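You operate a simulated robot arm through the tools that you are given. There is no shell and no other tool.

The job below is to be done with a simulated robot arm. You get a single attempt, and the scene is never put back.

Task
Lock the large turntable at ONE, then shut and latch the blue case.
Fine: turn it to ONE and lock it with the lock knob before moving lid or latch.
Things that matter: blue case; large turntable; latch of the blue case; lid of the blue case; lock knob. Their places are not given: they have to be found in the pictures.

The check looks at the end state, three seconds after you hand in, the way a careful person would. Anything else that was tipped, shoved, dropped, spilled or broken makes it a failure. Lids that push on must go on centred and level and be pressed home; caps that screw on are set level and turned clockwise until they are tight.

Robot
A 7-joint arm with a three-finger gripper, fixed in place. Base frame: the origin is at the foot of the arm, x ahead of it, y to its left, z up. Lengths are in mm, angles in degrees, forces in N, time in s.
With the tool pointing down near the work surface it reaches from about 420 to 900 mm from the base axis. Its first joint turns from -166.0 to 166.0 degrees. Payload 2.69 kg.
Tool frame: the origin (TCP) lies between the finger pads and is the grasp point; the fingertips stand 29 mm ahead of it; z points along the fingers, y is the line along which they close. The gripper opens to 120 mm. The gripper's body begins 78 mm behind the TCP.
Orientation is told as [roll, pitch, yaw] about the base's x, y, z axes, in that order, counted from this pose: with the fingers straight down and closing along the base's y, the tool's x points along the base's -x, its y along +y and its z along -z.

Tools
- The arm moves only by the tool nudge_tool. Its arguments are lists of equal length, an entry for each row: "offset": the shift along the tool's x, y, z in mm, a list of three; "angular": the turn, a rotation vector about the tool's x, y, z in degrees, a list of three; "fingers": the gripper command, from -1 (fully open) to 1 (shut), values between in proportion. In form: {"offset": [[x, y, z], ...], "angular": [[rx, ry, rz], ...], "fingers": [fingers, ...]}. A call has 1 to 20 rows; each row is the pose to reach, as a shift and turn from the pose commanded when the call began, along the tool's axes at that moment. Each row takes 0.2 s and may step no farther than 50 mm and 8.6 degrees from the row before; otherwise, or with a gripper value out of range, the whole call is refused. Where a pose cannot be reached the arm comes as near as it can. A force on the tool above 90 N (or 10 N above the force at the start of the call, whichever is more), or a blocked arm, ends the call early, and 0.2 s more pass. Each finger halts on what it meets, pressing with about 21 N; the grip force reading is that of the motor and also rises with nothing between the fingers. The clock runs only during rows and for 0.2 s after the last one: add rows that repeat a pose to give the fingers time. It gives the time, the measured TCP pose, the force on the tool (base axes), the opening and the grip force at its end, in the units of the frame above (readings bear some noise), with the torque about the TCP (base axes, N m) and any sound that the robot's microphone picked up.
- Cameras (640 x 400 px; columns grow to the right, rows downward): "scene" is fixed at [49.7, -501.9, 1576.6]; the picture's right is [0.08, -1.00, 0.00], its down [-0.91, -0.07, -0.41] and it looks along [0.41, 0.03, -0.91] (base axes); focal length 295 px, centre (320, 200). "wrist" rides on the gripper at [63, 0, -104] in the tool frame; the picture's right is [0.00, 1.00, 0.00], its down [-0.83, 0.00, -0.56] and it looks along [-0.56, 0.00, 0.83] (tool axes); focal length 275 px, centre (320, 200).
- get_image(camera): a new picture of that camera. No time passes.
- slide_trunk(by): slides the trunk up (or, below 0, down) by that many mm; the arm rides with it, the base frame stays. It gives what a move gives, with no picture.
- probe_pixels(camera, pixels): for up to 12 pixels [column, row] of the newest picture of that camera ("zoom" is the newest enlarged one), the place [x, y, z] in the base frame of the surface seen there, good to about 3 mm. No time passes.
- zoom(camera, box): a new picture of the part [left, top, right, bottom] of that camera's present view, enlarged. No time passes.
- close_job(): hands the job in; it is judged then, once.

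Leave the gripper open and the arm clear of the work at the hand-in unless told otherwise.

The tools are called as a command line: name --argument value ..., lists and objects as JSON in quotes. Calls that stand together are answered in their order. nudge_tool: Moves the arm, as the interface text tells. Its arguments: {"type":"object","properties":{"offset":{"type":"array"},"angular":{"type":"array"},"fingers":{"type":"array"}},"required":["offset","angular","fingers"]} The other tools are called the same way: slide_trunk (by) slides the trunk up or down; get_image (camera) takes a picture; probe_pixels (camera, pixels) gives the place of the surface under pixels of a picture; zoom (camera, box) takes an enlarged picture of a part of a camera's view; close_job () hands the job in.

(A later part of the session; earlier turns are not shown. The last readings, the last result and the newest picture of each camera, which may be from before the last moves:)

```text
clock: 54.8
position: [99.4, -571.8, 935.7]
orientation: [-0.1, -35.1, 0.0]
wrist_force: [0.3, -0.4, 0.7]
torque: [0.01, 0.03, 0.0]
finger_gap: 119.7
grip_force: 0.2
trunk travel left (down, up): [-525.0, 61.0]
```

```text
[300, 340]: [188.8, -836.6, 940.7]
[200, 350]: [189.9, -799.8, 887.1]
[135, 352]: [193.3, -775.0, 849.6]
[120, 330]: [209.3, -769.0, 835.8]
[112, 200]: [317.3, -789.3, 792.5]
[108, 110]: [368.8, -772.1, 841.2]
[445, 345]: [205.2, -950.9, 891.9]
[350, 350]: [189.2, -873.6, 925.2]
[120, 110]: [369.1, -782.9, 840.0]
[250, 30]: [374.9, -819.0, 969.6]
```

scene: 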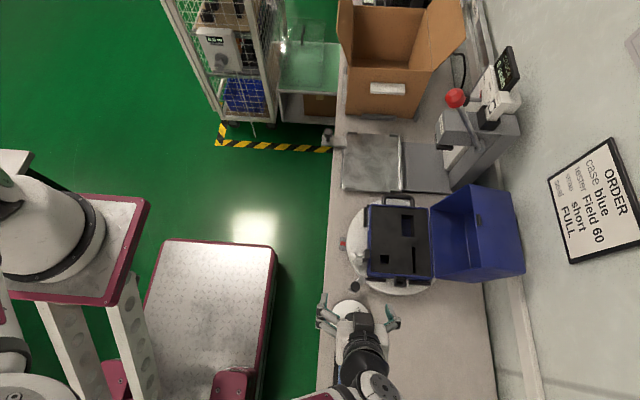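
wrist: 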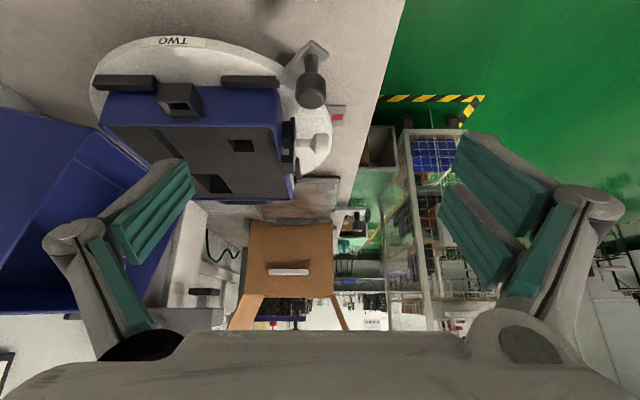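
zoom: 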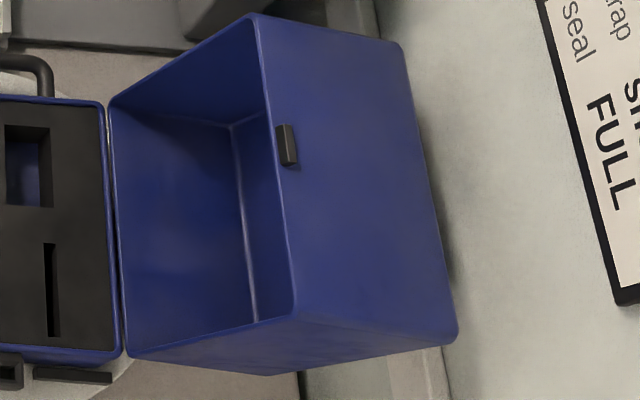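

The lid geometry is:
- Hinge at (y≈-770, z≈838).
- Rim-front edge at (-812,993) and outer-front edge at (-911,968).
- Lid spans x 190–376 and is open about 105°.
- The lid's handle occupies x≈282–362.

I'll straddle the lid with the wide-open fingers (120 mm along y) at x≈255. The rear finger pulls it forward from behind and the front finger restrains it while it comes down. I'll untilt and rise first.

nudge_tool --offset '[[0, 0, 0], [0, 0, 0], [0, 0, 0], [0, 0, 0], [0, 0, 0]]' --angular '[[0, 7, 0], [0, 14, 0], [0, 21, 0], [0, 28, 0], [0, 35.1, 0]]' --fingers '[-1, -1, -1, -1, -1]'

nudge_tool --offset '[[0, 0, -30], [0, 0, -60], [-15, -15, -100], [-35, -30, -140], [-60, -45, -175], [-85, -65, -190], [-110, -85, -190], [-135, -105, -190], [-155, -128, -190], [-155, -128, -190]]' --angular '[[0, 0, 0], [0, 0, 0], [0, 0, 0], [0, 0, 0], [0, 0, 0], [0, 0, 0], [0, 0, 0], [0, 0, 0], [0, 0, 0], [0, 0, 0]]' --fingers '[-1, -1, -1, -1, -1, -1, -1, -1, -1, -1]'

get_image --camera "scene"

get_image --camera "wrist"

```text
clock: 56.0
position: [97.4, -569.3, 934.5]
orientation: [0.1, 0.2, -0.2]
wrist_force: [-0.3, 0.6, -0.8]
torque: [0.0, -0.06, 0.01]
finger_gap: 120.0
grip_force: 0.1
trunk travel left (down, up): [-525.0, 61.0]
```

```text
clock: 58.2
position: [255.4, -698.7, 1125.8]
orientation: [0.1, 0.1, 0.0]
wrist_force: [-1.1, -0.3, -0.2]
torque: [-0.03, 0.01, 0.01]
finger_gap: 119.9
grip_force: 0.0
trunk travel left (down, up): [-525.0, 61.0]
```

```text
taken
```

scene: 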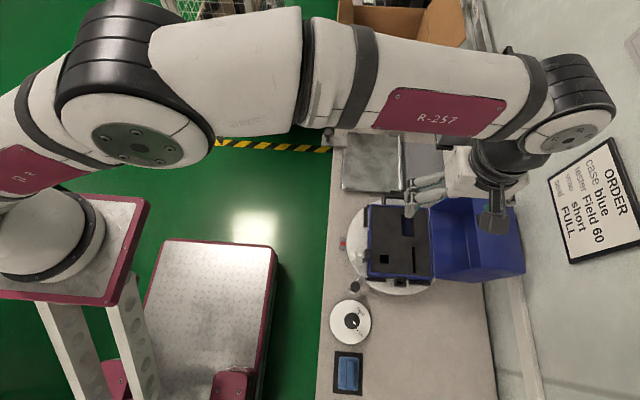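

```text
taken
```

wrist: 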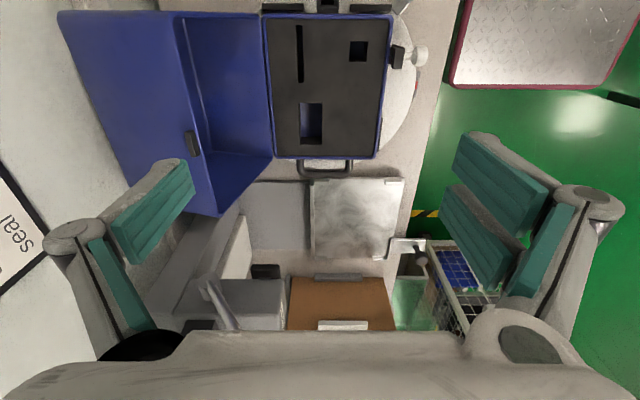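

The forearm's wrist joint appears far toward the wall and near the press lever. I'll check its real position by probing before going further.

probe_pixels --camera "scene" --pixels '[[570, 130], [605, 100], [580, 70], [500, 215], [490, 170], [525, 180], [450, 115], [400, 60], [530, 60], [430, 190], [460, 170], [130, 140]]'

```text
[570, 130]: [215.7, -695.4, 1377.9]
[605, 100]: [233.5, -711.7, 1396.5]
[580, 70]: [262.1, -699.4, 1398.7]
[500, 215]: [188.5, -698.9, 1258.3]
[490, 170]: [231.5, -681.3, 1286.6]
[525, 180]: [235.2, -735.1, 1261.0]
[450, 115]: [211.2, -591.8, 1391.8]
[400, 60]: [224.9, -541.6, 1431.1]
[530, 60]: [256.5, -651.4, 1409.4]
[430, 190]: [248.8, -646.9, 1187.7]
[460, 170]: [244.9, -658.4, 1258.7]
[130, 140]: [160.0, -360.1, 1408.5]
```

That's only perspective: the wrist joint is directly above the TCP at z≈1390, clear of the lever. I'll move over the lid to y≈-860, still high at z≈1126.

nudge_tool --offset '[[0, -20, 0], [0, -40, 0], [0, -60, 0], [0, -80, 0], [0, -100, 0], [0, -120, 0], [0, -140, 0], [0, -161, 0], [0, -161, 0]]' --angular '[[0, 0, 0], [0, 0, 0], [0, 0, 0], [0, 0, 0], [0, 0, 0], [0, 0, 0], [0, 0, 0], [0, 0, 0], [0, 0, 0]]' --fingers '[-1, -1, -1, -1, -1, -1, -1, -1, -1]'

get_image --camera "wrist"

get_image --camera "scene"

```text
clock: 60.2
position: [238.8, -731.3, 1109.9]
orientation: [-0.1, 0.2, 0.0]
wrist_force: [0.2, 0.4, 0.2]
torque: [-0.04, 0.09, 0.01]
finger_gap: 119.8
grip_force: 0.0
out of reach, approached as far as the arm can: row 2, 3, 4, 5, 6, 7, 8, 9
trunk travel left (down, up): [-525.0, 61.0]
```

```text
taken
```

wrist: 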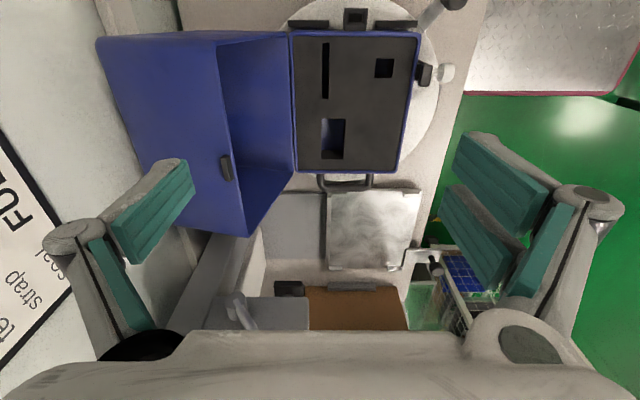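

```text
taken
```

scene: 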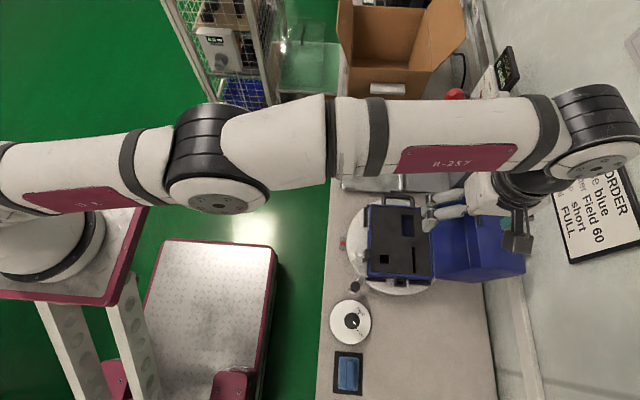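

With the tool vertical the arm runs out of reach at about 770 mm at this height. I'll step back, raise the trunk for margin, and use a tilted tool (20°, fingers pointing down and outward), which reaches farther. First I step back 160 mm.

nudge_tool --offset '[[0, 40, 0], [0, 80, 0], [0, 120, 0], [0, 160, 0], [0, 160, 0]]' --angular '[[0, 0, 0], [0, 0, 0], [0, 0, 0], [0, 0, 0], [0, 0, 0]]' --fingers '[-1, -1, -1, -1, -1]'

slide_trunk --by 60

```text
clock: 61.4
position: [239.0, -572.4, 1111.3]
orientation: [0.0, 0.1, 0.0]
wrist_force: [-0.6, -0.1, 0.3]
torque: [0.03, 0.0, 0.03]
finger_gap: 120.2
grip_force: 0.1
trunk travel left (down, up): [-525.0, 61.0]
```

```text
clock: 62.4
position: [238.6, -572.8, 1170.3]
orientation: [0.2, 0.1, 0.1]
wrist_force: [-0.3, -0.1, -0.3]
torque: [-0.01, 0.02, 0.03]
finger_gap: 119.8
grip_force: 0.1
trunk travel left (down, up): [-585.0, 1.0]
```

The commanded pose equals the actual one, and the trunk is now raised 60 mm. I'll go to the pre-pose above the lid at (255,-818,1071), tilted 20° so the fingers point down and outward.

nudge_tool --offset '[[-2, -25, 0], [-4, -50, 5], [-6, -75, 15], [-8, -100, 25], [-10, -125, 40], [-12, -150, 55], [-14, -175, 68], [-15, -200, 80], [-16.4, -225, 90], [-16.4, -245, 99], [-16.4, -245, 99]]' --angular '[[2, 0, 0], [4, 0, 0], [6, 0, 0], [8, 0, 0], [10, 0, 0], [12, 0, 0], [14, 0, 0], [16, 0, 0], [18, 0, 0], [20, 0, 0], [20, 0, 0]]' --fingers '[-1, -1, -1, -1, -1, -1, -1, -1, -1, -1, -1]'

get_image --camera "wrist"

get_image --camera "scene"

```text
clock: 64.8
position: [250.4, -807.1, 1073.1]
orientation: [-20.0, 0.2, 0.0]
wrist_force: [-0.3, 0.3, 0.0]
torque: [0.02, 0.02, 0.01]
finger_gap: 119.9
grip_force: 0.0
out of reach, approached as far as the arm can: row 10, 11
trunk travel left (down, up): [-585.0, 1.0]
```

```text
taken
```

wrist: 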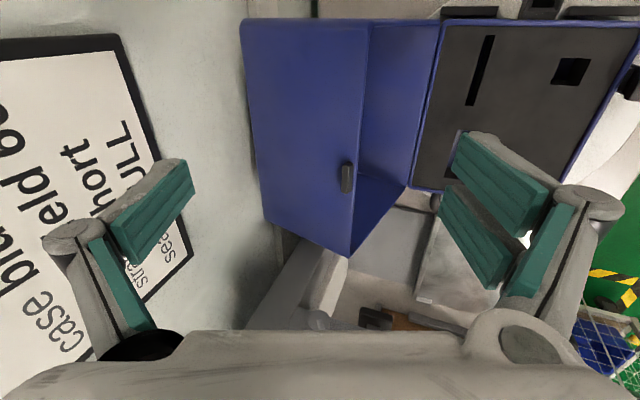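

```text
taken
```

scene: 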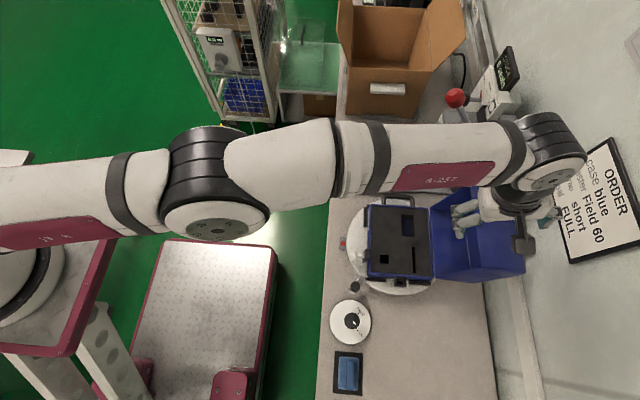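

The arm stopped about 10 mm short. I'll probe the arm's joints to see whether it is fully stretched and which trunk height would suit.

probe_pixels --camera "scene" --pixels '[[10, 200], [60, 190], [140, 170], [200, 140], [215, 215], [280, 160], [360, 150], [450, 150], [520, 140], [560, 180], [555, 120], [510, 225]]'

```text
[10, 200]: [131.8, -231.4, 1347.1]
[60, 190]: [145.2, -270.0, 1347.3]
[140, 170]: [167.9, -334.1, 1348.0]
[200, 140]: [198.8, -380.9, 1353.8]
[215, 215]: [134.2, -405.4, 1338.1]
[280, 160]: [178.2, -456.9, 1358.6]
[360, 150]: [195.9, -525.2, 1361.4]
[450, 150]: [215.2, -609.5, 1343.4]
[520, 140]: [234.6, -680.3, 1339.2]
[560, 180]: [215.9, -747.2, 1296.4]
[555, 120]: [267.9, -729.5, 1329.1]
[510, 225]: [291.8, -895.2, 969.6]
```

The arm is fully stretched. The shoulder sits at z≈1290 now, and reach to the wrist is about 775 mm. So I need a lower trunk (about -120) and a steeper tilt (about 41°) to reach behind the lid. I'll first retract to a safe place in front of the lid, then lower the trunk.

nudge_tool --offset '[[0, 28, -24], [0, 56, -48], [0, 84, -72], [0, 112, -96], [0, 140, -119], [0, 168, -143], [0, 168, -143]]' --angular '[[0, 0, 0], [0, 0, 0], [0, 0, 0], [0, 0, 0], [0, 0, 0], [0, 0, 0], [0, 0, 0]]' --fingers '[-1, -1, -1, -1, -1, -1, -1]'

```text
clock: 66.4
position: [251.5, -600.4, 1148.6]
orientation: [-19.9, 0.2, -0.2]
wrist_force: [0.1, 0.4, 0.2]
torque: [0.01, -0.01, 0.0]
finger_gap: 120.0
grip_force: 0.0
trunk travel left (down, up): [-585.0, 1.0]
```

Retracted. I'll lower the trunk by 170 mm, which brings the TCP to z≈979. That keeps it in front of the lid and above the case body.

slide_trunk --by -170

get_image --camera "scene"

get_image --camera "wrist"

```text
clock: 68.3
position: [250.6, -600.6, 980.6]
orientation: [-20.1, 0.0, 0.0]
wrist_force: [0.1, -0.3, 0.1]
torque: [0.02, 0.0, 0.01]
finger_gap: 120.0
grip_force: 0.1
trunk travel left (down, up): [-415.0, 171.0]
```

```text
taken
```

scene: 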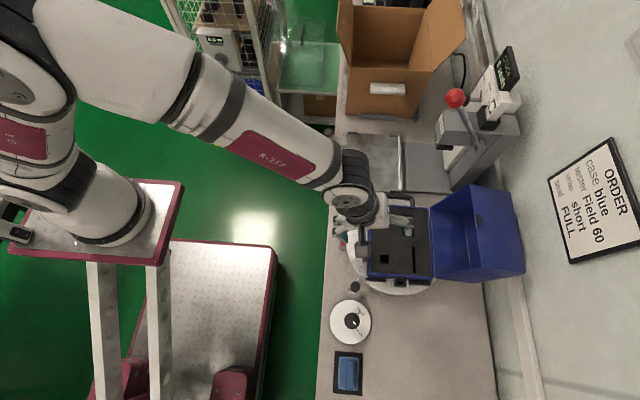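

```text
taken
```

wrist: 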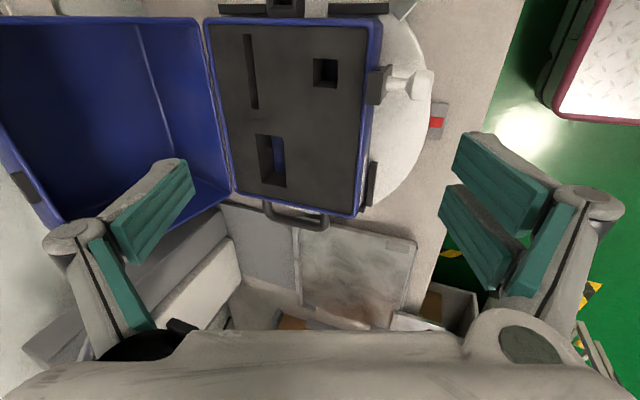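

The trunk is now at -110. I'll move up and over to the approach pose at (263,-797,1022) with a 41° tilt, raising first so the rear finger passes above the lid rim.

nudge_tool --offset '[[-1.5, -16, -24], [-3, -32, -48], [-4.4, -47.2, -72.6], [-5.4, -69.7, -64.3], [-6.4, -92.3, -56.1], [-7.4, -114.8, -47.8], [-8.4, -137.4, -39.6], [-9.4, -159.9, -31.3], [-10.4, -172.8, -11.3], [-11.4, -185.8, 8.7], [-12.4, -198.7, 28.7], [-12.4, -198.7, 28.7]]' --angular '[[2, 0, 0], [4, 0, 0], [6, 0, 0], [8, 0, 0], [10, 0, 0], [12, 0, 0], [14, 0, 0], [16, 0, 0], [17.7, 0, 0], [19.4, 0, 0], [21, 0, 0], [21, 0, 0]]' --fingers '[-1, -1, -1, -1, -1, -1, -1, -1, -1, -1, -1, -1]'

get_image --camera "scene"

get_image --camera "wrist"

```text
clock: 70.9
position: [263.3, -796.8, 1020.2]
orientation: [-41.0, 0.1, 0.1]
wrist_force: [-0.2, 0.8, 0.5]
torque: [0.0, -0.02, -0.01]
finger_gap: 120.1
grip_force: 0.0
trunk travel left (down, up): [-415.0, 171.0]
```

```text
taken
```

scene: 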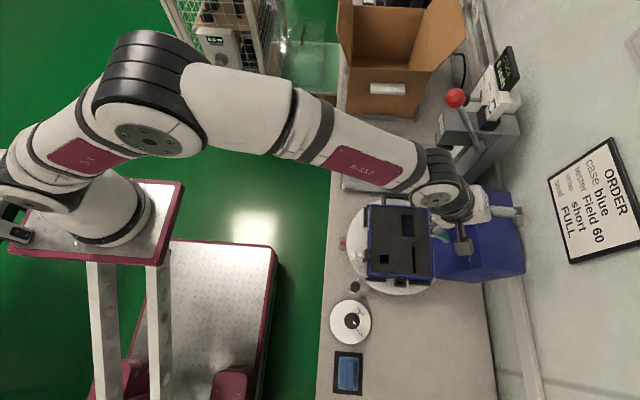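

```text
taken
```

wrist: 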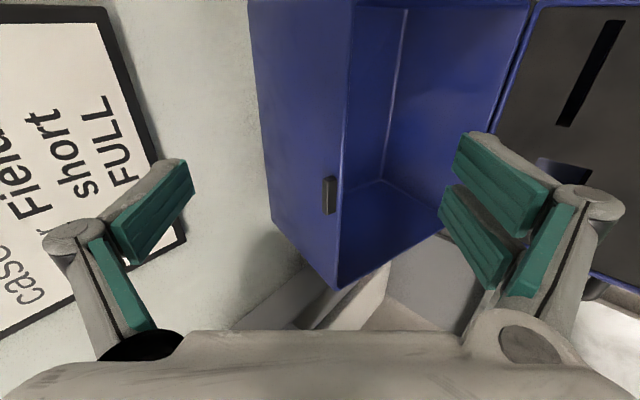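

I reached it. In the wrist view the rear (left) finger is on the wall side of the lid and the front (right) finger on the cavity side. I'll advance 100 mm along the tool axis in small steps, so the rear fingertip goes behind the lid's outer edge.

nudge_tool --offset '[[0, 0, 15], [0, 0, 30], [0, 0, 45], [0, 0, 60], [0, 0, 60]]' --angular '[[0, 0, 0], [0, 0, 0], [0, 0, 0], [0, 0, 0], [0, 0, 0]]' --fingers '[-1, -1, -1, -1, -1]'

get_image --camera "wrist"

zoom --camera "scene" --box '[400, 150, 560, 300]'

```text
clock: 72.1
position: [262.9, -835.9, 974.5]
orientation: [-41.0, 0.0, 0.1]
wrist_force: [-1.0, -0.9, -0.5]
torque: [0.0, -0.02, -0.04]
finger_gap: 119.8
grip_force: 0.0
trunk travel left (down, up): [-415.0, 171.0]
```

```text
taken
```

wrist: 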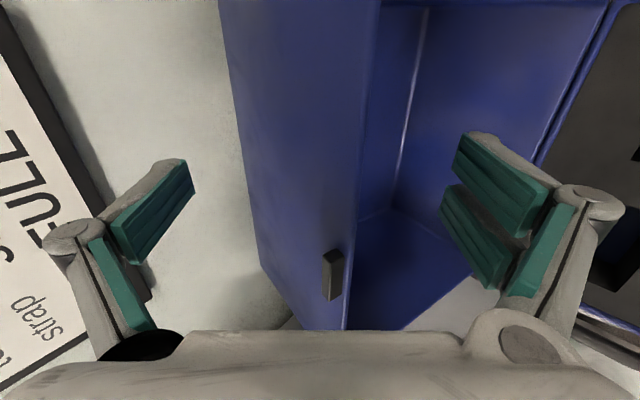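

```text
2.67 times, centred on (480, 225) of scene
```

zoom: 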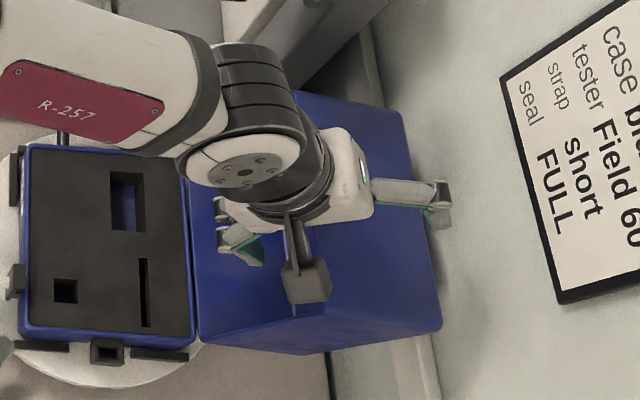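

Clearances look right. I'll advance the last 40 mm in 10 mm steps.

nudge_tool --offset '[[0, 0, 10], [0, 0, 20], [0, 0, 20]]' --angular '[[0, 0, 0], [0, 0, 0], [0, 0, 0]]' --fingers '[-1, -1, -1]'

get_image --camera "wrist"

```text
clock: 72.9
position: [263.1, -850.4, 960.4]
orientation: [-40.9, 0.1, 0.0]
wrist_force: [0.7, 0.2, -0.5]
torque: [-0.01, 0.02, 0.02]
finger_gap: 120.2
grip_force: 0.0
trunk travel left (down, up): [-415.0, 171.0]
```

```text
taken
```

wrist: 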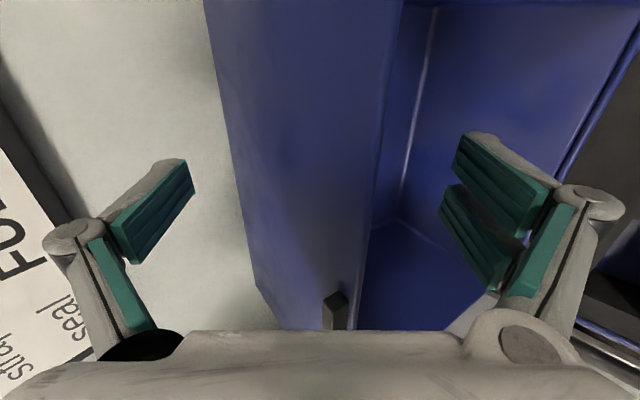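

nudge_tool --offset '[[0, 0, 10], [0, 0, 20], [0, 0, 20]]' --angular '[[0, 0, 0], [0, 0, 0], [0, 0, 0]]' --fingers '[-1, -1, -1]'

get_image --camera "wrist"

zoom --camera "scene" --box '[400, 150, 560, 300]'

```text
clock: 73.7
position: [264.2, -863.1, 945.6]
orientation: [-41.0, 0.1, -0.1]
wrist_force: [0.3, -1.0, 0.0]
torque: [0.02, 0.0, 0.01]
finger_gap: 120.0
grip_force: 0.0
trunk travel left (down, up): [-415.0, 171.0]
```

```text
taken
```

wrist: 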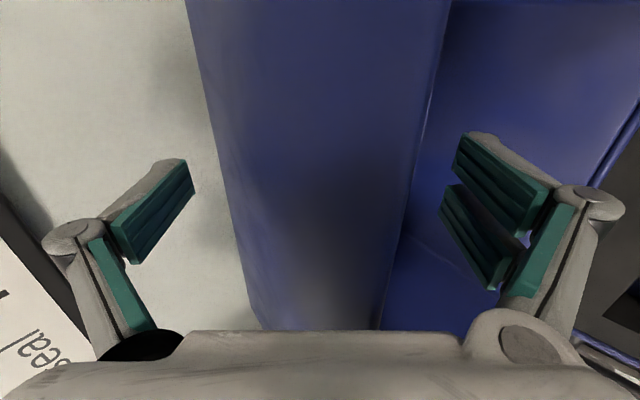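

```text
2.67 times, centred on (480, 225) of scene
```

zoom: 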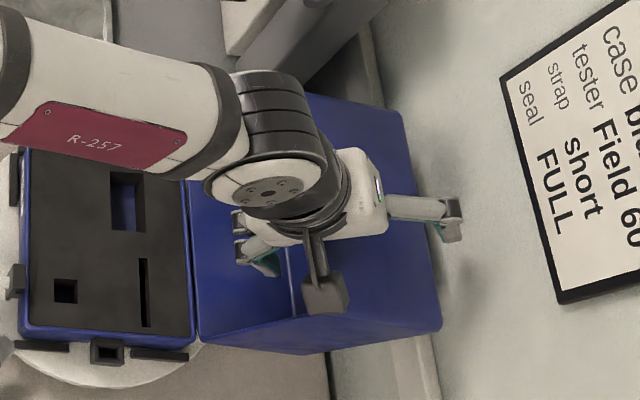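

The rear fingertip is behind the lid's outer-front edge with about 10 mm of clearance. I'll engage it now and follow the lid's arc around the hinge, lifting and pulling the lid from about 104° to 86°.

nudge_tool --offset '[[0, 4.5, 0], [0, 8.7, -0.8], [0, 9.6, -10.8], [0, 10.7, -20.7], [0, 12.5, -30.5], [0, 14.6, -40.2], [0, 17.5, -49.8], [0, 20.7, -59.2], [0, 20.7, -59.2]]' --angular '[[0, 0, 0], [0, 0, 0], [0, 0, 0], [0, 0, 0], [0, 0, 0], [0, 0, 0], [0, 0, 0], [0, 0, 0], [0, 0, 0]]' --fingers '[-1, -1, -1, -1, -1, -1, -1, -1, -1]'

get_image --camera "wrist"

zoom --camera "scene" --box '[400, 150, 560, 300]'

```text
clock: 75.7
position: [263.9, -808.2, 977.5]
orientation: [-41.0, 0.1, 0.1]
wrist_force: [0.4, -0.1, -0.5]
torque: [-0.01, -0.01, 0.01]
finger_gap: 119.9
grip_force: 0.1
trunk travel left (down, up): [-415.0, 171.0]
```

```text
taken
```

wrist: 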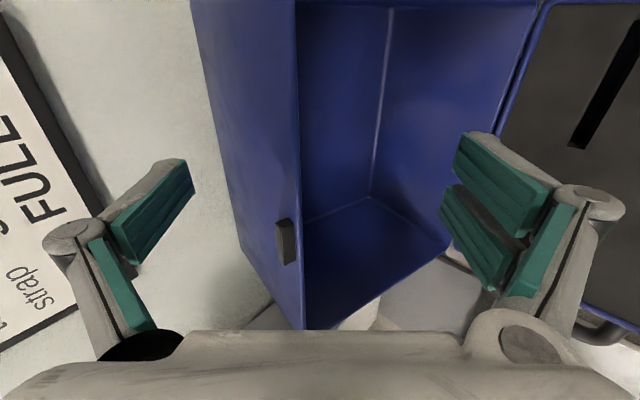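

```text
2.67 times, centred on (480, 225) of scene
```

zoom: 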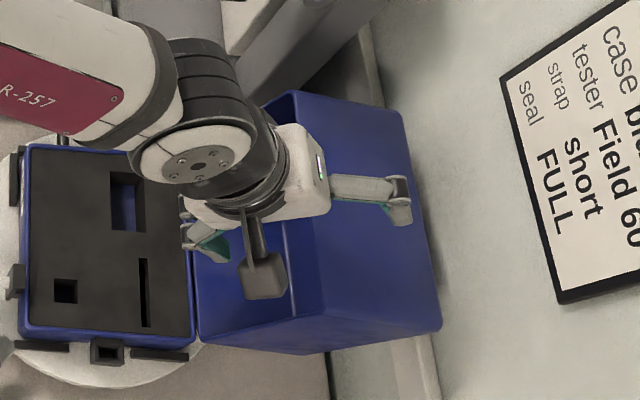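

The lid did not move. The gap to its edge was larger than I estimated (about 14 mm), so the finger lifted past it. I'll retrace the path, go 4 mm deeper, then close the gap sideways until I feel contact.

nudge_tool --offset '[[0, -3.2, 9.4], [0, -6.1, 19], [0, -8.2, 28.7], [0, -10, 38.5], [0, -11.1, 48.4], [0, -12.5, 58.4], [0, -14, 61], [0, -14, 63], [0, -14, 63]]' --angular '[[0, 0, 0], [0, 0, 0], [0, 0, 0], [0, 0, 0], [0, 0, 0], [0, 0, 0], [0, 0, 0], [0, 0, 0], [0, 0, 0]]' --fingers '[-1, -1, -1, -1, -1, -1, -1, -1, -1]'

get_image --camera "wrist"

zoom --camera "scene" --box '[440, 180, 540, 280]'

```text
clock: 77.7
position: [264.0, -860.8, 937.5]
orientation: [-41.0, 0.1, 0.0]
wrist_force: [0.3, 1.0, -0.9]
torque: [0.01, -0.01, -0.03]
finger_gap: 119.8
grip_force: 0.0
trunk travel left (down, up): [-415.0, 171.0]
```

```text
taken
```

wrist: 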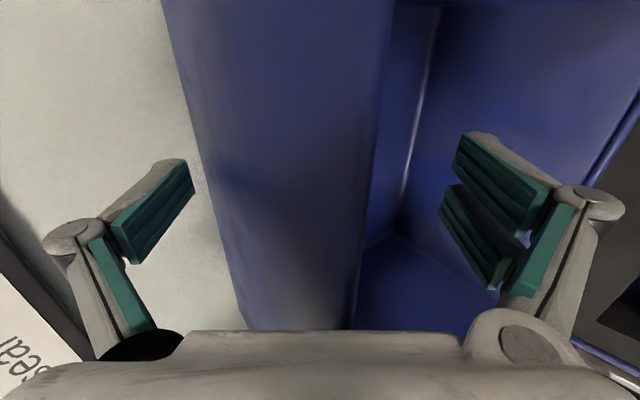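

```text
4.00 times, centred on (490, 230) of scene
```

zoom: 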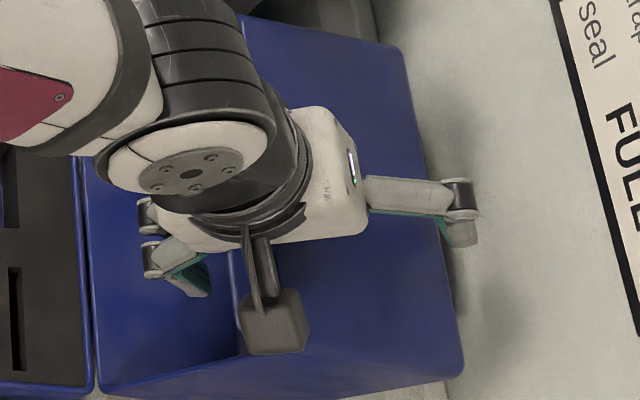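

probe_pixels --camera "wrist" --pixels '[[200, 150], [210, 190], [225, 250], [372, 150], [365, 200], [355, 250], [290, 180], [180, 170], [130, 240], [470, 160]]'

```text
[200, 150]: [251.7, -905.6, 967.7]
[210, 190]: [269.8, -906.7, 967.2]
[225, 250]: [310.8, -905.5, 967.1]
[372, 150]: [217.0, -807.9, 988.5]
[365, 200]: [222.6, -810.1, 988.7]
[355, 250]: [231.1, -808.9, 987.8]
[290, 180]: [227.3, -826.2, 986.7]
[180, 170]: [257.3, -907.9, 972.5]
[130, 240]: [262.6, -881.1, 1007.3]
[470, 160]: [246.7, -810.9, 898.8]
```

The probes show the lid edge only 5 mm from the finger, 20 mm above its tip. I'll make contact and follow the recomputed arc for about 12° to see the lid move.

nudge_tool --offset '[[0, 3, 0], [0, 6, 0], [0, 7.5, -6], [0, 8.5, -13], [0, 9.9, -19.7], [0, 11.8, -29.5], [0, 14.5, -39], [0, 14.5, -39]]' --angular '[[0, 0, 0], [0, 0, 0], [0, 0, 0], [0, 0, 0], [0, 0, 0], [0, 0, 0], [0, 0, 0], [0, 0, 0]]' --fingers '[-1, -1, -1, -1, -1, -1, -1, -1]'

get_image --camera "wrist"

probe_pixels --camera "wrist" --pixels '[[200, 150], [210, 190], [225, 250], [372, 150], [340, 150], [320, 150], [290, 180], [260, 180]]'

```text
clock: 79.5
position: [264.9, -823.9, 956.8]
orientation: [-41.0, 0.1, 0.0]
wrist_force: [-0.4, -0.2, -0.2]
torque: [0.04, 0.01, 0.0]
finger_gap: 119.9
grip_force: 0.1
trunk travel left (down, up): [-415.0, 171.0]
```

```text
taken
```

wrist: 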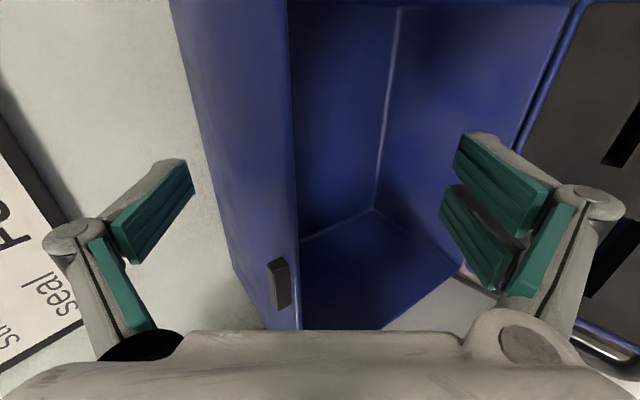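

```text
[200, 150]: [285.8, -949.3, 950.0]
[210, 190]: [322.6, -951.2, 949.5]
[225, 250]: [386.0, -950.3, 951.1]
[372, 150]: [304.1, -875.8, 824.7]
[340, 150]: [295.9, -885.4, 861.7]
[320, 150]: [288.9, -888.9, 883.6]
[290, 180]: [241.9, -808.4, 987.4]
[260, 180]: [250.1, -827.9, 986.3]
```

The lid stayed put. At this tilt the finger's push line passes almost through the hinge, so it has no leverage. A better plan is to pinch the keeper block on the lid's front wall, with the fingers closing along x. That axis is parallel to the hinge, so I can carry the lid over and lower it under control. I'll retract along the tool axis first.

nudge_tool --offset '[[0, 0, -20], [0, 0, -40], [0, 0, -60], [0, 0, -80], [0, 0, -100], [0, 0, -120], [0, 0, -120]]' --angular '[[0, 0, 0], [0, 0, 0], [0, 0, 0], [0, 0, 0], [0, 0, 0], [0, 0, 0], [0, 0, 0]]' --fingers '[-1, -1, -1, -1, -1, -1, -1]'

get_image --camera "wrist"

```text
clock: 81.1
position: [262.9, -744.9, 1050.0]
orientation: [-41.0, 0.1, 0.0]
wrist_force: [-0.5, -0.5, -0.1]
torque: [-0.06, -0.03, 0.02]
finger_gap: 119.9
grip_force: 0.1
trunk travel left (down, up): [-415.0, 171.0]
```

```text
taken
```

wrist: 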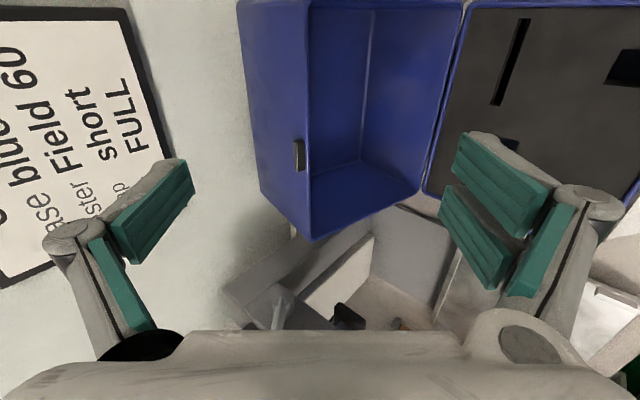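

Now I'll untilt to vertical in front of the lid, then turn to yaw -90 so the fingers close along x.

nudge_tool --offset '[[-2, 12, -13], [-4, 24, -26], [-6, 36, -39], [-8, 48, -52], [-10, 60, -64], [-12, 72.7, -76.4], [-12, 72.7, -76.4]]' --angular '[[-7, 0, 0], [-14, 0, 0], [-21, 0, 0], [-28, 0, 0], [-35, 0, 0], [-41, 0, 0], [-41, 0, 0]]' --fingers '[-1, -1, -1, -0.6, -0.2, 0.2, 0.2]'

nudge_tool --offset '[[0, 0, 0], [0, 0, 0], [0, 0, 0], [0, 0, 0], [0, 0, 0], [0, 0, 0], [0, 0, 0], [0, 0, 0], [0, 0, 0], [0, 0, 0], [0, 0, 0], [0, 0, 0]]' --angular '[[0, 0, 8.2], [0, 0, 16.4], [0, 0, 24.6], [0, 0, 32.8], [0, 0, 41], [0, 0, 49.2], [0, 0, 57.4], [0, 0, 65.6], [0, 0, 73.8], [0, 0, 82], [0, 0, 90], [0, 0, 90]]' --fingers '[0.2, 0.2, 0.2, 0.2, 0.2, 0.2, 0.2, 0.2, 0.2, 0.2, 0.2, 0.2]'

get_image --camera "wrist"

get_image --camera "scene"

```text
clock: 82.7
position: [276.1, -639.6, 1057.9]
orientation: [0.1, 0.2, 0.0]
wrist_force: [-0.2, -0.4, 0.0]
torque: [0.02, 0.03, 0.03]
finger_gap: 47.9
grip_force: 0.0
trunk travel left (down, up): [-415.0, 171.0]
```

```text
clock: 85.3
position: [277.1, -638.5, 1058.6]
orientation: [-0.1, 0.0, -90.2]
wrist_force: [0.6, -0.8, -0.1]
torque: [0.03, 0.0, 0.01]
finger_gap: 48.1
grip_force: 0.1
trunk travel left (down, up): [-415.0, 171.0]
```

```text
taken
```

wrist: 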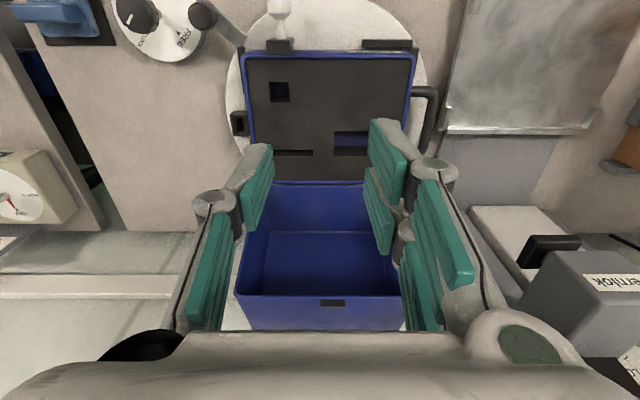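

```text
taken
```

scene: 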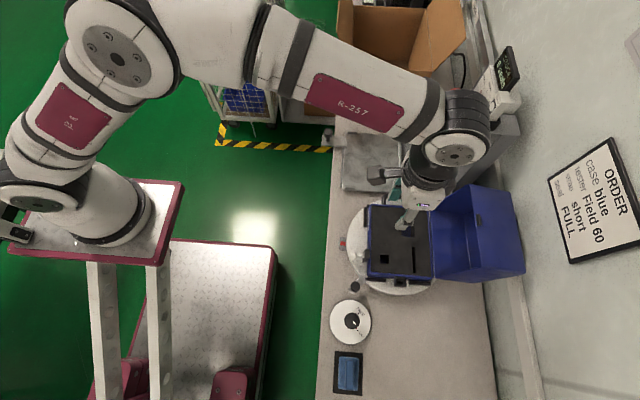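

The keeper is visible at wrist (332,303). I'll measure its exact position.

zoom --camera "wrist" --box '[284, 275, 380, 335]'

probe_pixels --camera "zoom" --pixels '[[250, 180], [320, 180], [395, 180], [320, 165], [320, 200], [320, 145], [260, 165], [390, 165], [250, 195], [395, 200], [320, 220], [150, 180]]'

zoom --camera "scene" --box '[460, 200, 500, 232]'

probe_pixels --camera "zoom" --pixels '[[280, 190], [300, 190], [320, 200], [270, 150], [290, 250], [310, 265], [300, 140], [330, 260], [290, 210], [305, 230], [340, 200], [260, 200]]'

```text
6.67 times, centred on (332, 305) of wrist
```

zoom: 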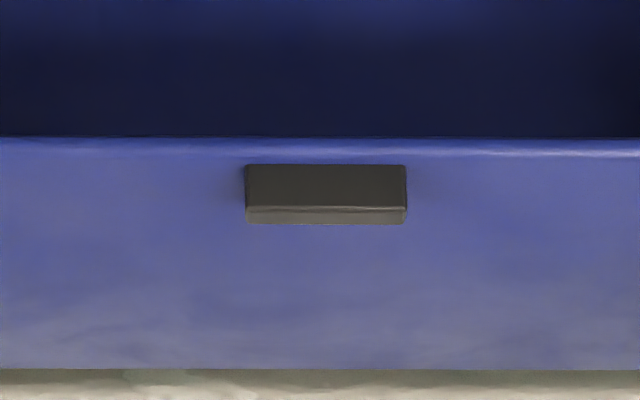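

```text
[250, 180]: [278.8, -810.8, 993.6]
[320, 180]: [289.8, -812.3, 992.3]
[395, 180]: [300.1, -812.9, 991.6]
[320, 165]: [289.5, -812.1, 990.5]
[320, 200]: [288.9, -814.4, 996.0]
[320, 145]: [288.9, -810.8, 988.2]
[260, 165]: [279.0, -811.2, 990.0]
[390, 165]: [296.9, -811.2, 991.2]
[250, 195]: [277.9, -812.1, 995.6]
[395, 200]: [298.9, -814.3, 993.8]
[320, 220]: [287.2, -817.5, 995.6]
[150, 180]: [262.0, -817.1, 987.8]
```

```text
12.50 times, centred on (480, 216) of scene
```

zoom: 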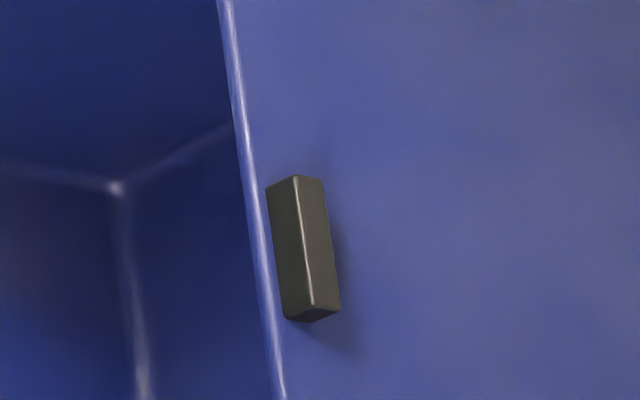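

```text
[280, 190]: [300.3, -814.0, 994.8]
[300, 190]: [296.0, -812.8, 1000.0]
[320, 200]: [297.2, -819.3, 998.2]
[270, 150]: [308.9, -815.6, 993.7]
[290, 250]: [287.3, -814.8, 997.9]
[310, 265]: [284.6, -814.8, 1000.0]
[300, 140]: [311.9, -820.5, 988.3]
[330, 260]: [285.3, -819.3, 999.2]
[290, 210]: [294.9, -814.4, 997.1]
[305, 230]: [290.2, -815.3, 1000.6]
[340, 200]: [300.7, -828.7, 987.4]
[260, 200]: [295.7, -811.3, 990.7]
```

The keeper is centred at x≈289.3 and about 24 mm long. Its cross-section centre is at (y≈-816, z≈994.5), standing about 10 mm proud of the front wall. I'll go to a pre-grip pose 60 mm back along a 30° tilted axis.

nudge_tool --offset '[[-15, 2, -5], [-35, 4, -10], [-55, 6, -14], [-75, 8, -14], [-95, 10, -14], [-117, 12, -14], [-138.5, 12.2, -14], [-138.5, 12.2, -14]]' --angular '[[0, -4.3, 0], [0, -8.6, 0], [0, -13, 0], [0, -17.3, 0], [0, -21.6, 0], [0, -26, 0], [0, -30, 0], [0, -30, 0]]' --fingers '[0.2, 0.2, 0.2, 0.2, 0.2, 0.2, 0.2, 0.2]'

get_image --camera "wrist"

get_image --camera "scene"

```text
clock: 87.1
position: [288.0, -778.5, 1074.5]
orientation: [-0.1, -30.1, -90.0]
wrist_force: [-1.0, -0.4, 0.7]
torque: [-0.01, -0.04, 0.02]
finger_gap: 48.0
grip_force: 0.0
trunk travel left (down, up): [-415.0, 171.0]
```

```text
taken
```

wrist: 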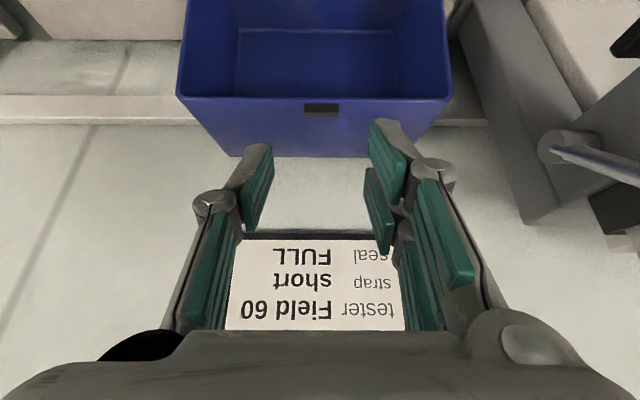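

```text
taken
```

scene: 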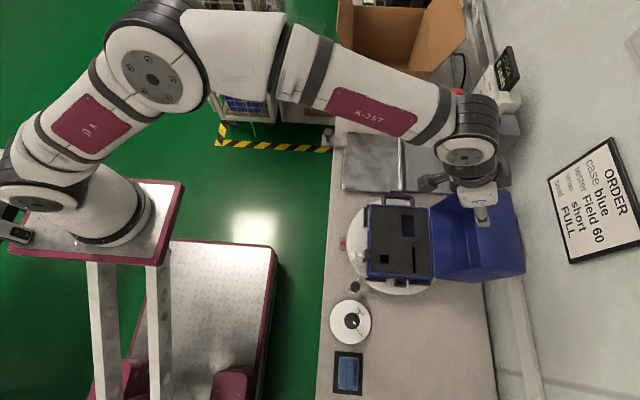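

The keeper is now at wrist (322,109), in line with the fingers. I'll zoom and probe to refine.

zoom --camera "wrist" --box '[272, 80, 368, 140]'

probe_pixels --camera "zoom" --pixels '[[250, 190], [330, 190], [410, 190], [330, 170], [330, 205], [330, 215], [330, 230], [330, 150], [220, 200], [450, 200], [330, 250], [330, 140]]'

```text
6.67 times, centred on (320, 110) of wrist
```

zoom: 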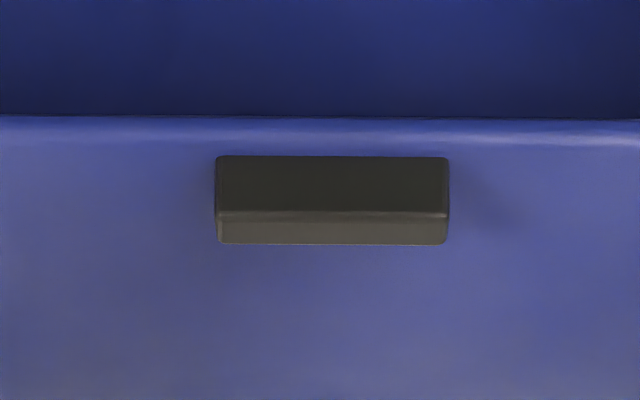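

```text
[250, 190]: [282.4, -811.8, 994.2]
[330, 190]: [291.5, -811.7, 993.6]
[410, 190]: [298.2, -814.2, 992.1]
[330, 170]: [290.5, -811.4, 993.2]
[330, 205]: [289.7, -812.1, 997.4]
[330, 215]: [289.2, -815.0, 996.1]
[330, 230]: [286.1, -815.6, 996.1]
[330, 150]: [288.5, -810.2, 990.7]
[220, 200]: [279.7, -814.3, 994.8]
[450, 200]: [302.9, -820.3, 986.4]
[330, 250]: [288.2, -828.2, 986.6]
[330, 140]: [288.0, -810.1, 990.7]
```

The keeper's centre is confirmed near (289.3,-815.5,994). I'll move in along the tool axis, slowly at the end, watching the force.

nudge_tool --offset '[[1, 0.5, 12], [2, 1.3, 24], [3.5, 1.3, 36], [3.5, 1.3, 48], [3.5, 1.3, 54], [3.5, 1.3, 57], [3.5, 1.3, 57]]' --angular '[[0, 0, 0], [0, 0, 0], [0, 0, 0], [0, 0, 0], [0, 0, 0], [0, 0, 0], [0, 0, 0]]' --fingers '[0.2, 0.2, 0.2, 0.2, 0.2, 0.2, 0.2]'

get_image --camera "wrist"

zoom --camera "wrist" --box '[224, 110, 416, 230]'

```text
clock: 88.7
position: [289.4, -803.3, 1021.1]
orientation: [-0.1, -30.0, -90.1]
wrist_force: [-0.1, -0.7, 0.0]
torque: [-0.01, -0.02, 0.01]
finger_gap: 47.8
grip_force: 0.2
trunk travel left (down, up): [-415.0, 171.0]
```

```text
taken
```

wrist: 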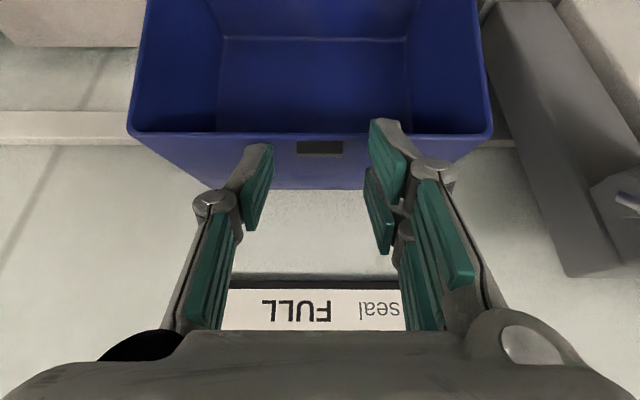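

```text
3.33 times, centred on (320, 170) of wrist
```

zoom: 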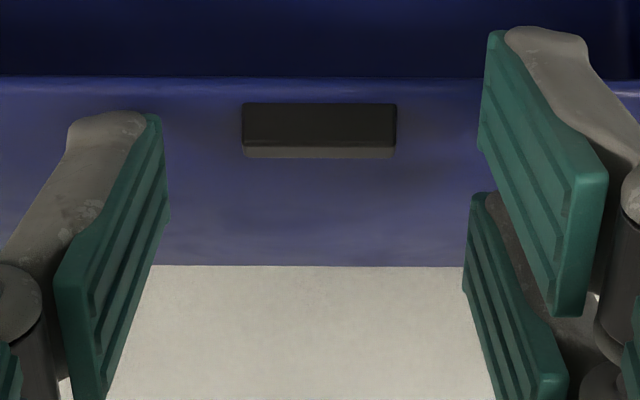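

Before closing I want to know exactly where the finger pads are in depth, so I'll probe points on them.

probe_pixels --camera "zoom" --pixels '[[155, 130], [160, 210], [75, 300], [110, 250], [490, 60], [490, 140], [560, 250], [530, 180], [480, 210], [470, 280], [520, 350], [320, 125]]'

probe_pixels --camera "wrist" --pixels '[[265, 150], [250, 215], [225, 250], [200, 320], [375, 130], [400, 190], [370, 180], [385, 240], [420, 200], [460, 270], [210, 200], [435, 165]]'

```text
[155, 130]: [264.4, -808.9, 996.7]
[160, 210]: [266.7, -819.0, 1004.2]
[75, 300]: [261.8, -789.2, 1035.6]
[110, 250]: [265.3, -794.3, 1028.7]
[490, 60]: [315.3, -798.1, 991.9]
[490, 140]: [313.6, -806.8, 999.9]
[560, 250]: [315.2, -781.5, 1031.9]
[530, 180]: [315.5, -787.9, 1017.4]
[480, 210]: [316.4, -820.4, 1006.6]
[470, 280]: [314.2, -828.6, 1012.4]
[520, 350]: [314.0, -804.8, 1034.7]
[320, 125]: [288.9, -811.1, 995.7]
```

```text
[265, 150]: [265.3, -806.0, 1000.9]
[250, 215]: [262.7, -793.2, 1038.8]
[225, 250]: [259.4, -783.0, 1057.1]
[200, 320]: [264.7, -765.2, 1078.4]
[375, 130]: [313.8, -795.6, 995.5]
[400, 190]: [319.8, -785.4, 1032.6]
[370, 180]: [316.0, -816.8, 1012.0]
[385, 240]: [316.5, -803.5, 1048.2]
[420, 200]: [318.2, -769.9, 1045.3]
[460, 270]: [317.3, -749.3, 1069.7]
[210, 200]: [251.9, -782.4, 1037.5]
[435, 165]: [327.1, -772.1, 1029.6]
```

The probes show the gripper's right side has two pads, offset about ±13 mm in tool x, and the left side has one central pad. I need to know how it closes before relying on a small pinch. I'll back off 60 mm and close in free air to look.

nudge_tool --offset '[[0, 0, -20], [0, 0, -40], [0, 0, -57], [0, 0, -57], [0, 0, -57], [0, 0, -57]]' --angular '[[0, 0, 0], [0, 0, 0], [0, 0, 0], [0, 0, 0], [0, 0, 0], [0, 0, 0]]' --fingers '[0.2, 0.2, 0.2, 0.8, 1, 1]'

get_image --camera "wrist"

zoom --camera "wrist" --box '[224, 90, 416, 210]'

```text
clock: 90.1
position: [290.9, -775.4, 1070.3]
orientation: [-0.1, -30.0, -90.0]
wrist_force: [0.3, -0.1, 0.3]
torque: [-0.02, -0.01, -0.01]
finger_gap: 0.0
grip_force: 20.9
trunk travel left (down, up): [-415.0, 171.0]
```

```text
taken
```

wrist: 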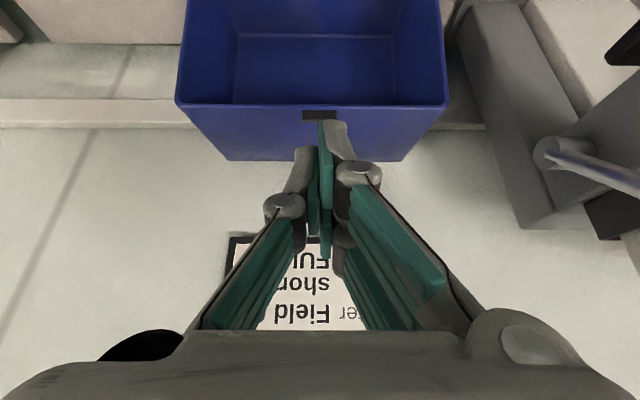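

```text
3.33 times, centred on (320, 150) of wrist
```

zoom: 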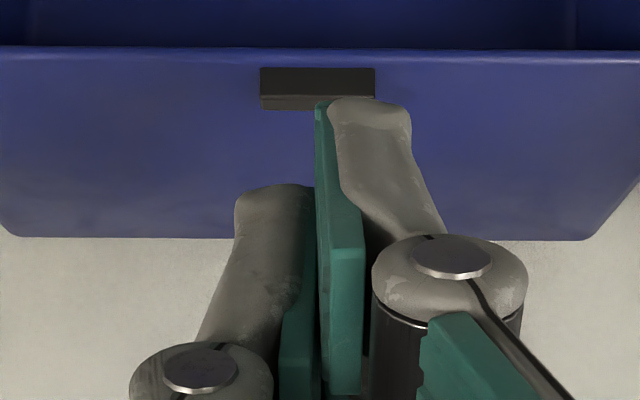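

The pads meet at the centre at gap 0. The earlier grips read exactly 22.0 and 36.0, which fits flat opposing pads, so the pinch should hold. I'll reopen and move to the final grip position on the keeper, a bit deeper than before.

nudge_tool --offset '[[0, 0, 0], [0, 0, 0], [-1.5, 0, 15], [-3.1, 0, 30], [-3.1, 0, 45], [-3.1, 0, 54], [-3.1, 0, 58], [-3.1, 0, 60], [-3.1, 0, 60]]' --angular '[[0, 0, 0], [0, 0, 0], [0, 0, 0], [0, 0, 0], [0, 0, 0], [0, 0, 0], [0, 0, 0], [0, 0, 0], [0, 0, 0]]' --fingers '[0.2, 0.2, 0.2, 0.2, 0.2, 0.2, 0.2, 0.2, 0.2]'

get_image --camera "wrist"

zoom --camera "wrist" --box '[224, 110, 416, 230]'

```text
clock: 92.1
position: [290.3, -809.1, 1021.9]
orientation: [-0.1, -30.1, -90.0]
wrist_force: [-0.4, -0.4, 6.5]
torque: [-0.02, -0.17, 0.01]
finger_gap: 48.8
grip_force: 0.3
trunk travel left (down, up): [-415.0, 171.0]
```

```text
taken
```

wrist: 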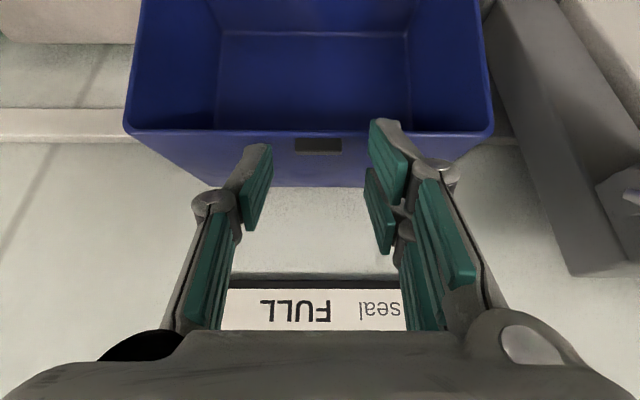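

```text
3.33 times, centred on (320, 170) of wrist
```

zoom: 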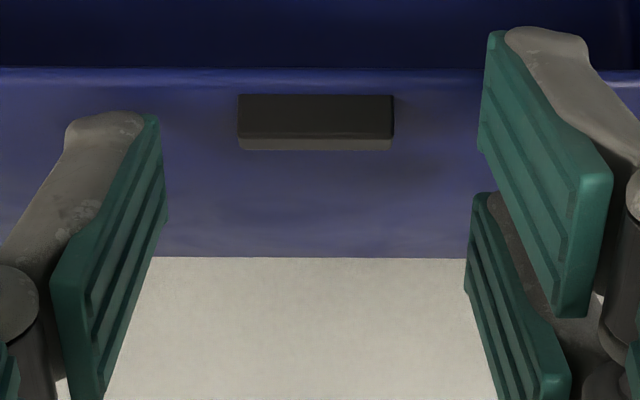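

I read a light touch (6.5 N) of the right fingertips on the lid wall. I'll back off 1.5 mm and close on the keeper.

nudge_tool --offset '[[0, 0, -1.5], [0, 0, -1.5], [0, 0, -1.5], [0, 0, -1.5]]' --angular '[[0, 0, 0], [0, 0, 0], [0, 0, 0], [0, 0, 0]]' --fingers '[0.4, 0.6, 1, 1]'

get_image --camera "wrist"

zoom --camera "wrist" --box '[224, 110, 416, 230]'

```text
clock: 93.1
position: [290.5, -807.0, 1020.5]
orientation: [-0.2, -29.9, -90.0]
wrist_force: [-0.9, 1.0, 0.1]
torque: [-0.21, -0.09, 0.07]
finger_gap: 23.6
grip_force: 20.8
trunk travel left (down, up): [-415.0, 171.0]
```

```text
taken
```

wrist: 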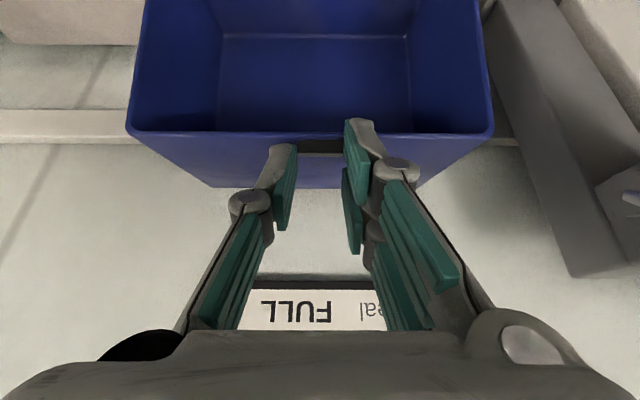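

```text
3.33 times, centred on (320, 170) of wrist
```

zoom: 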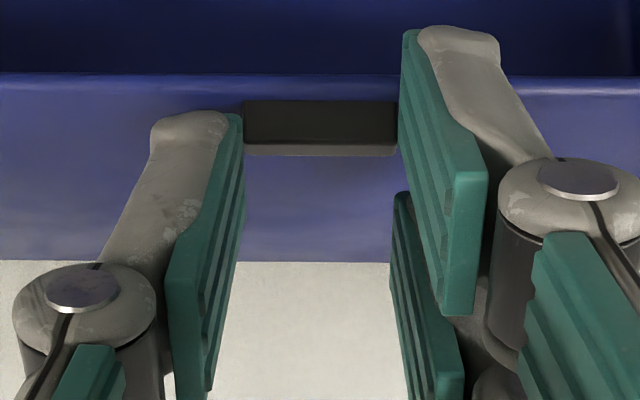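

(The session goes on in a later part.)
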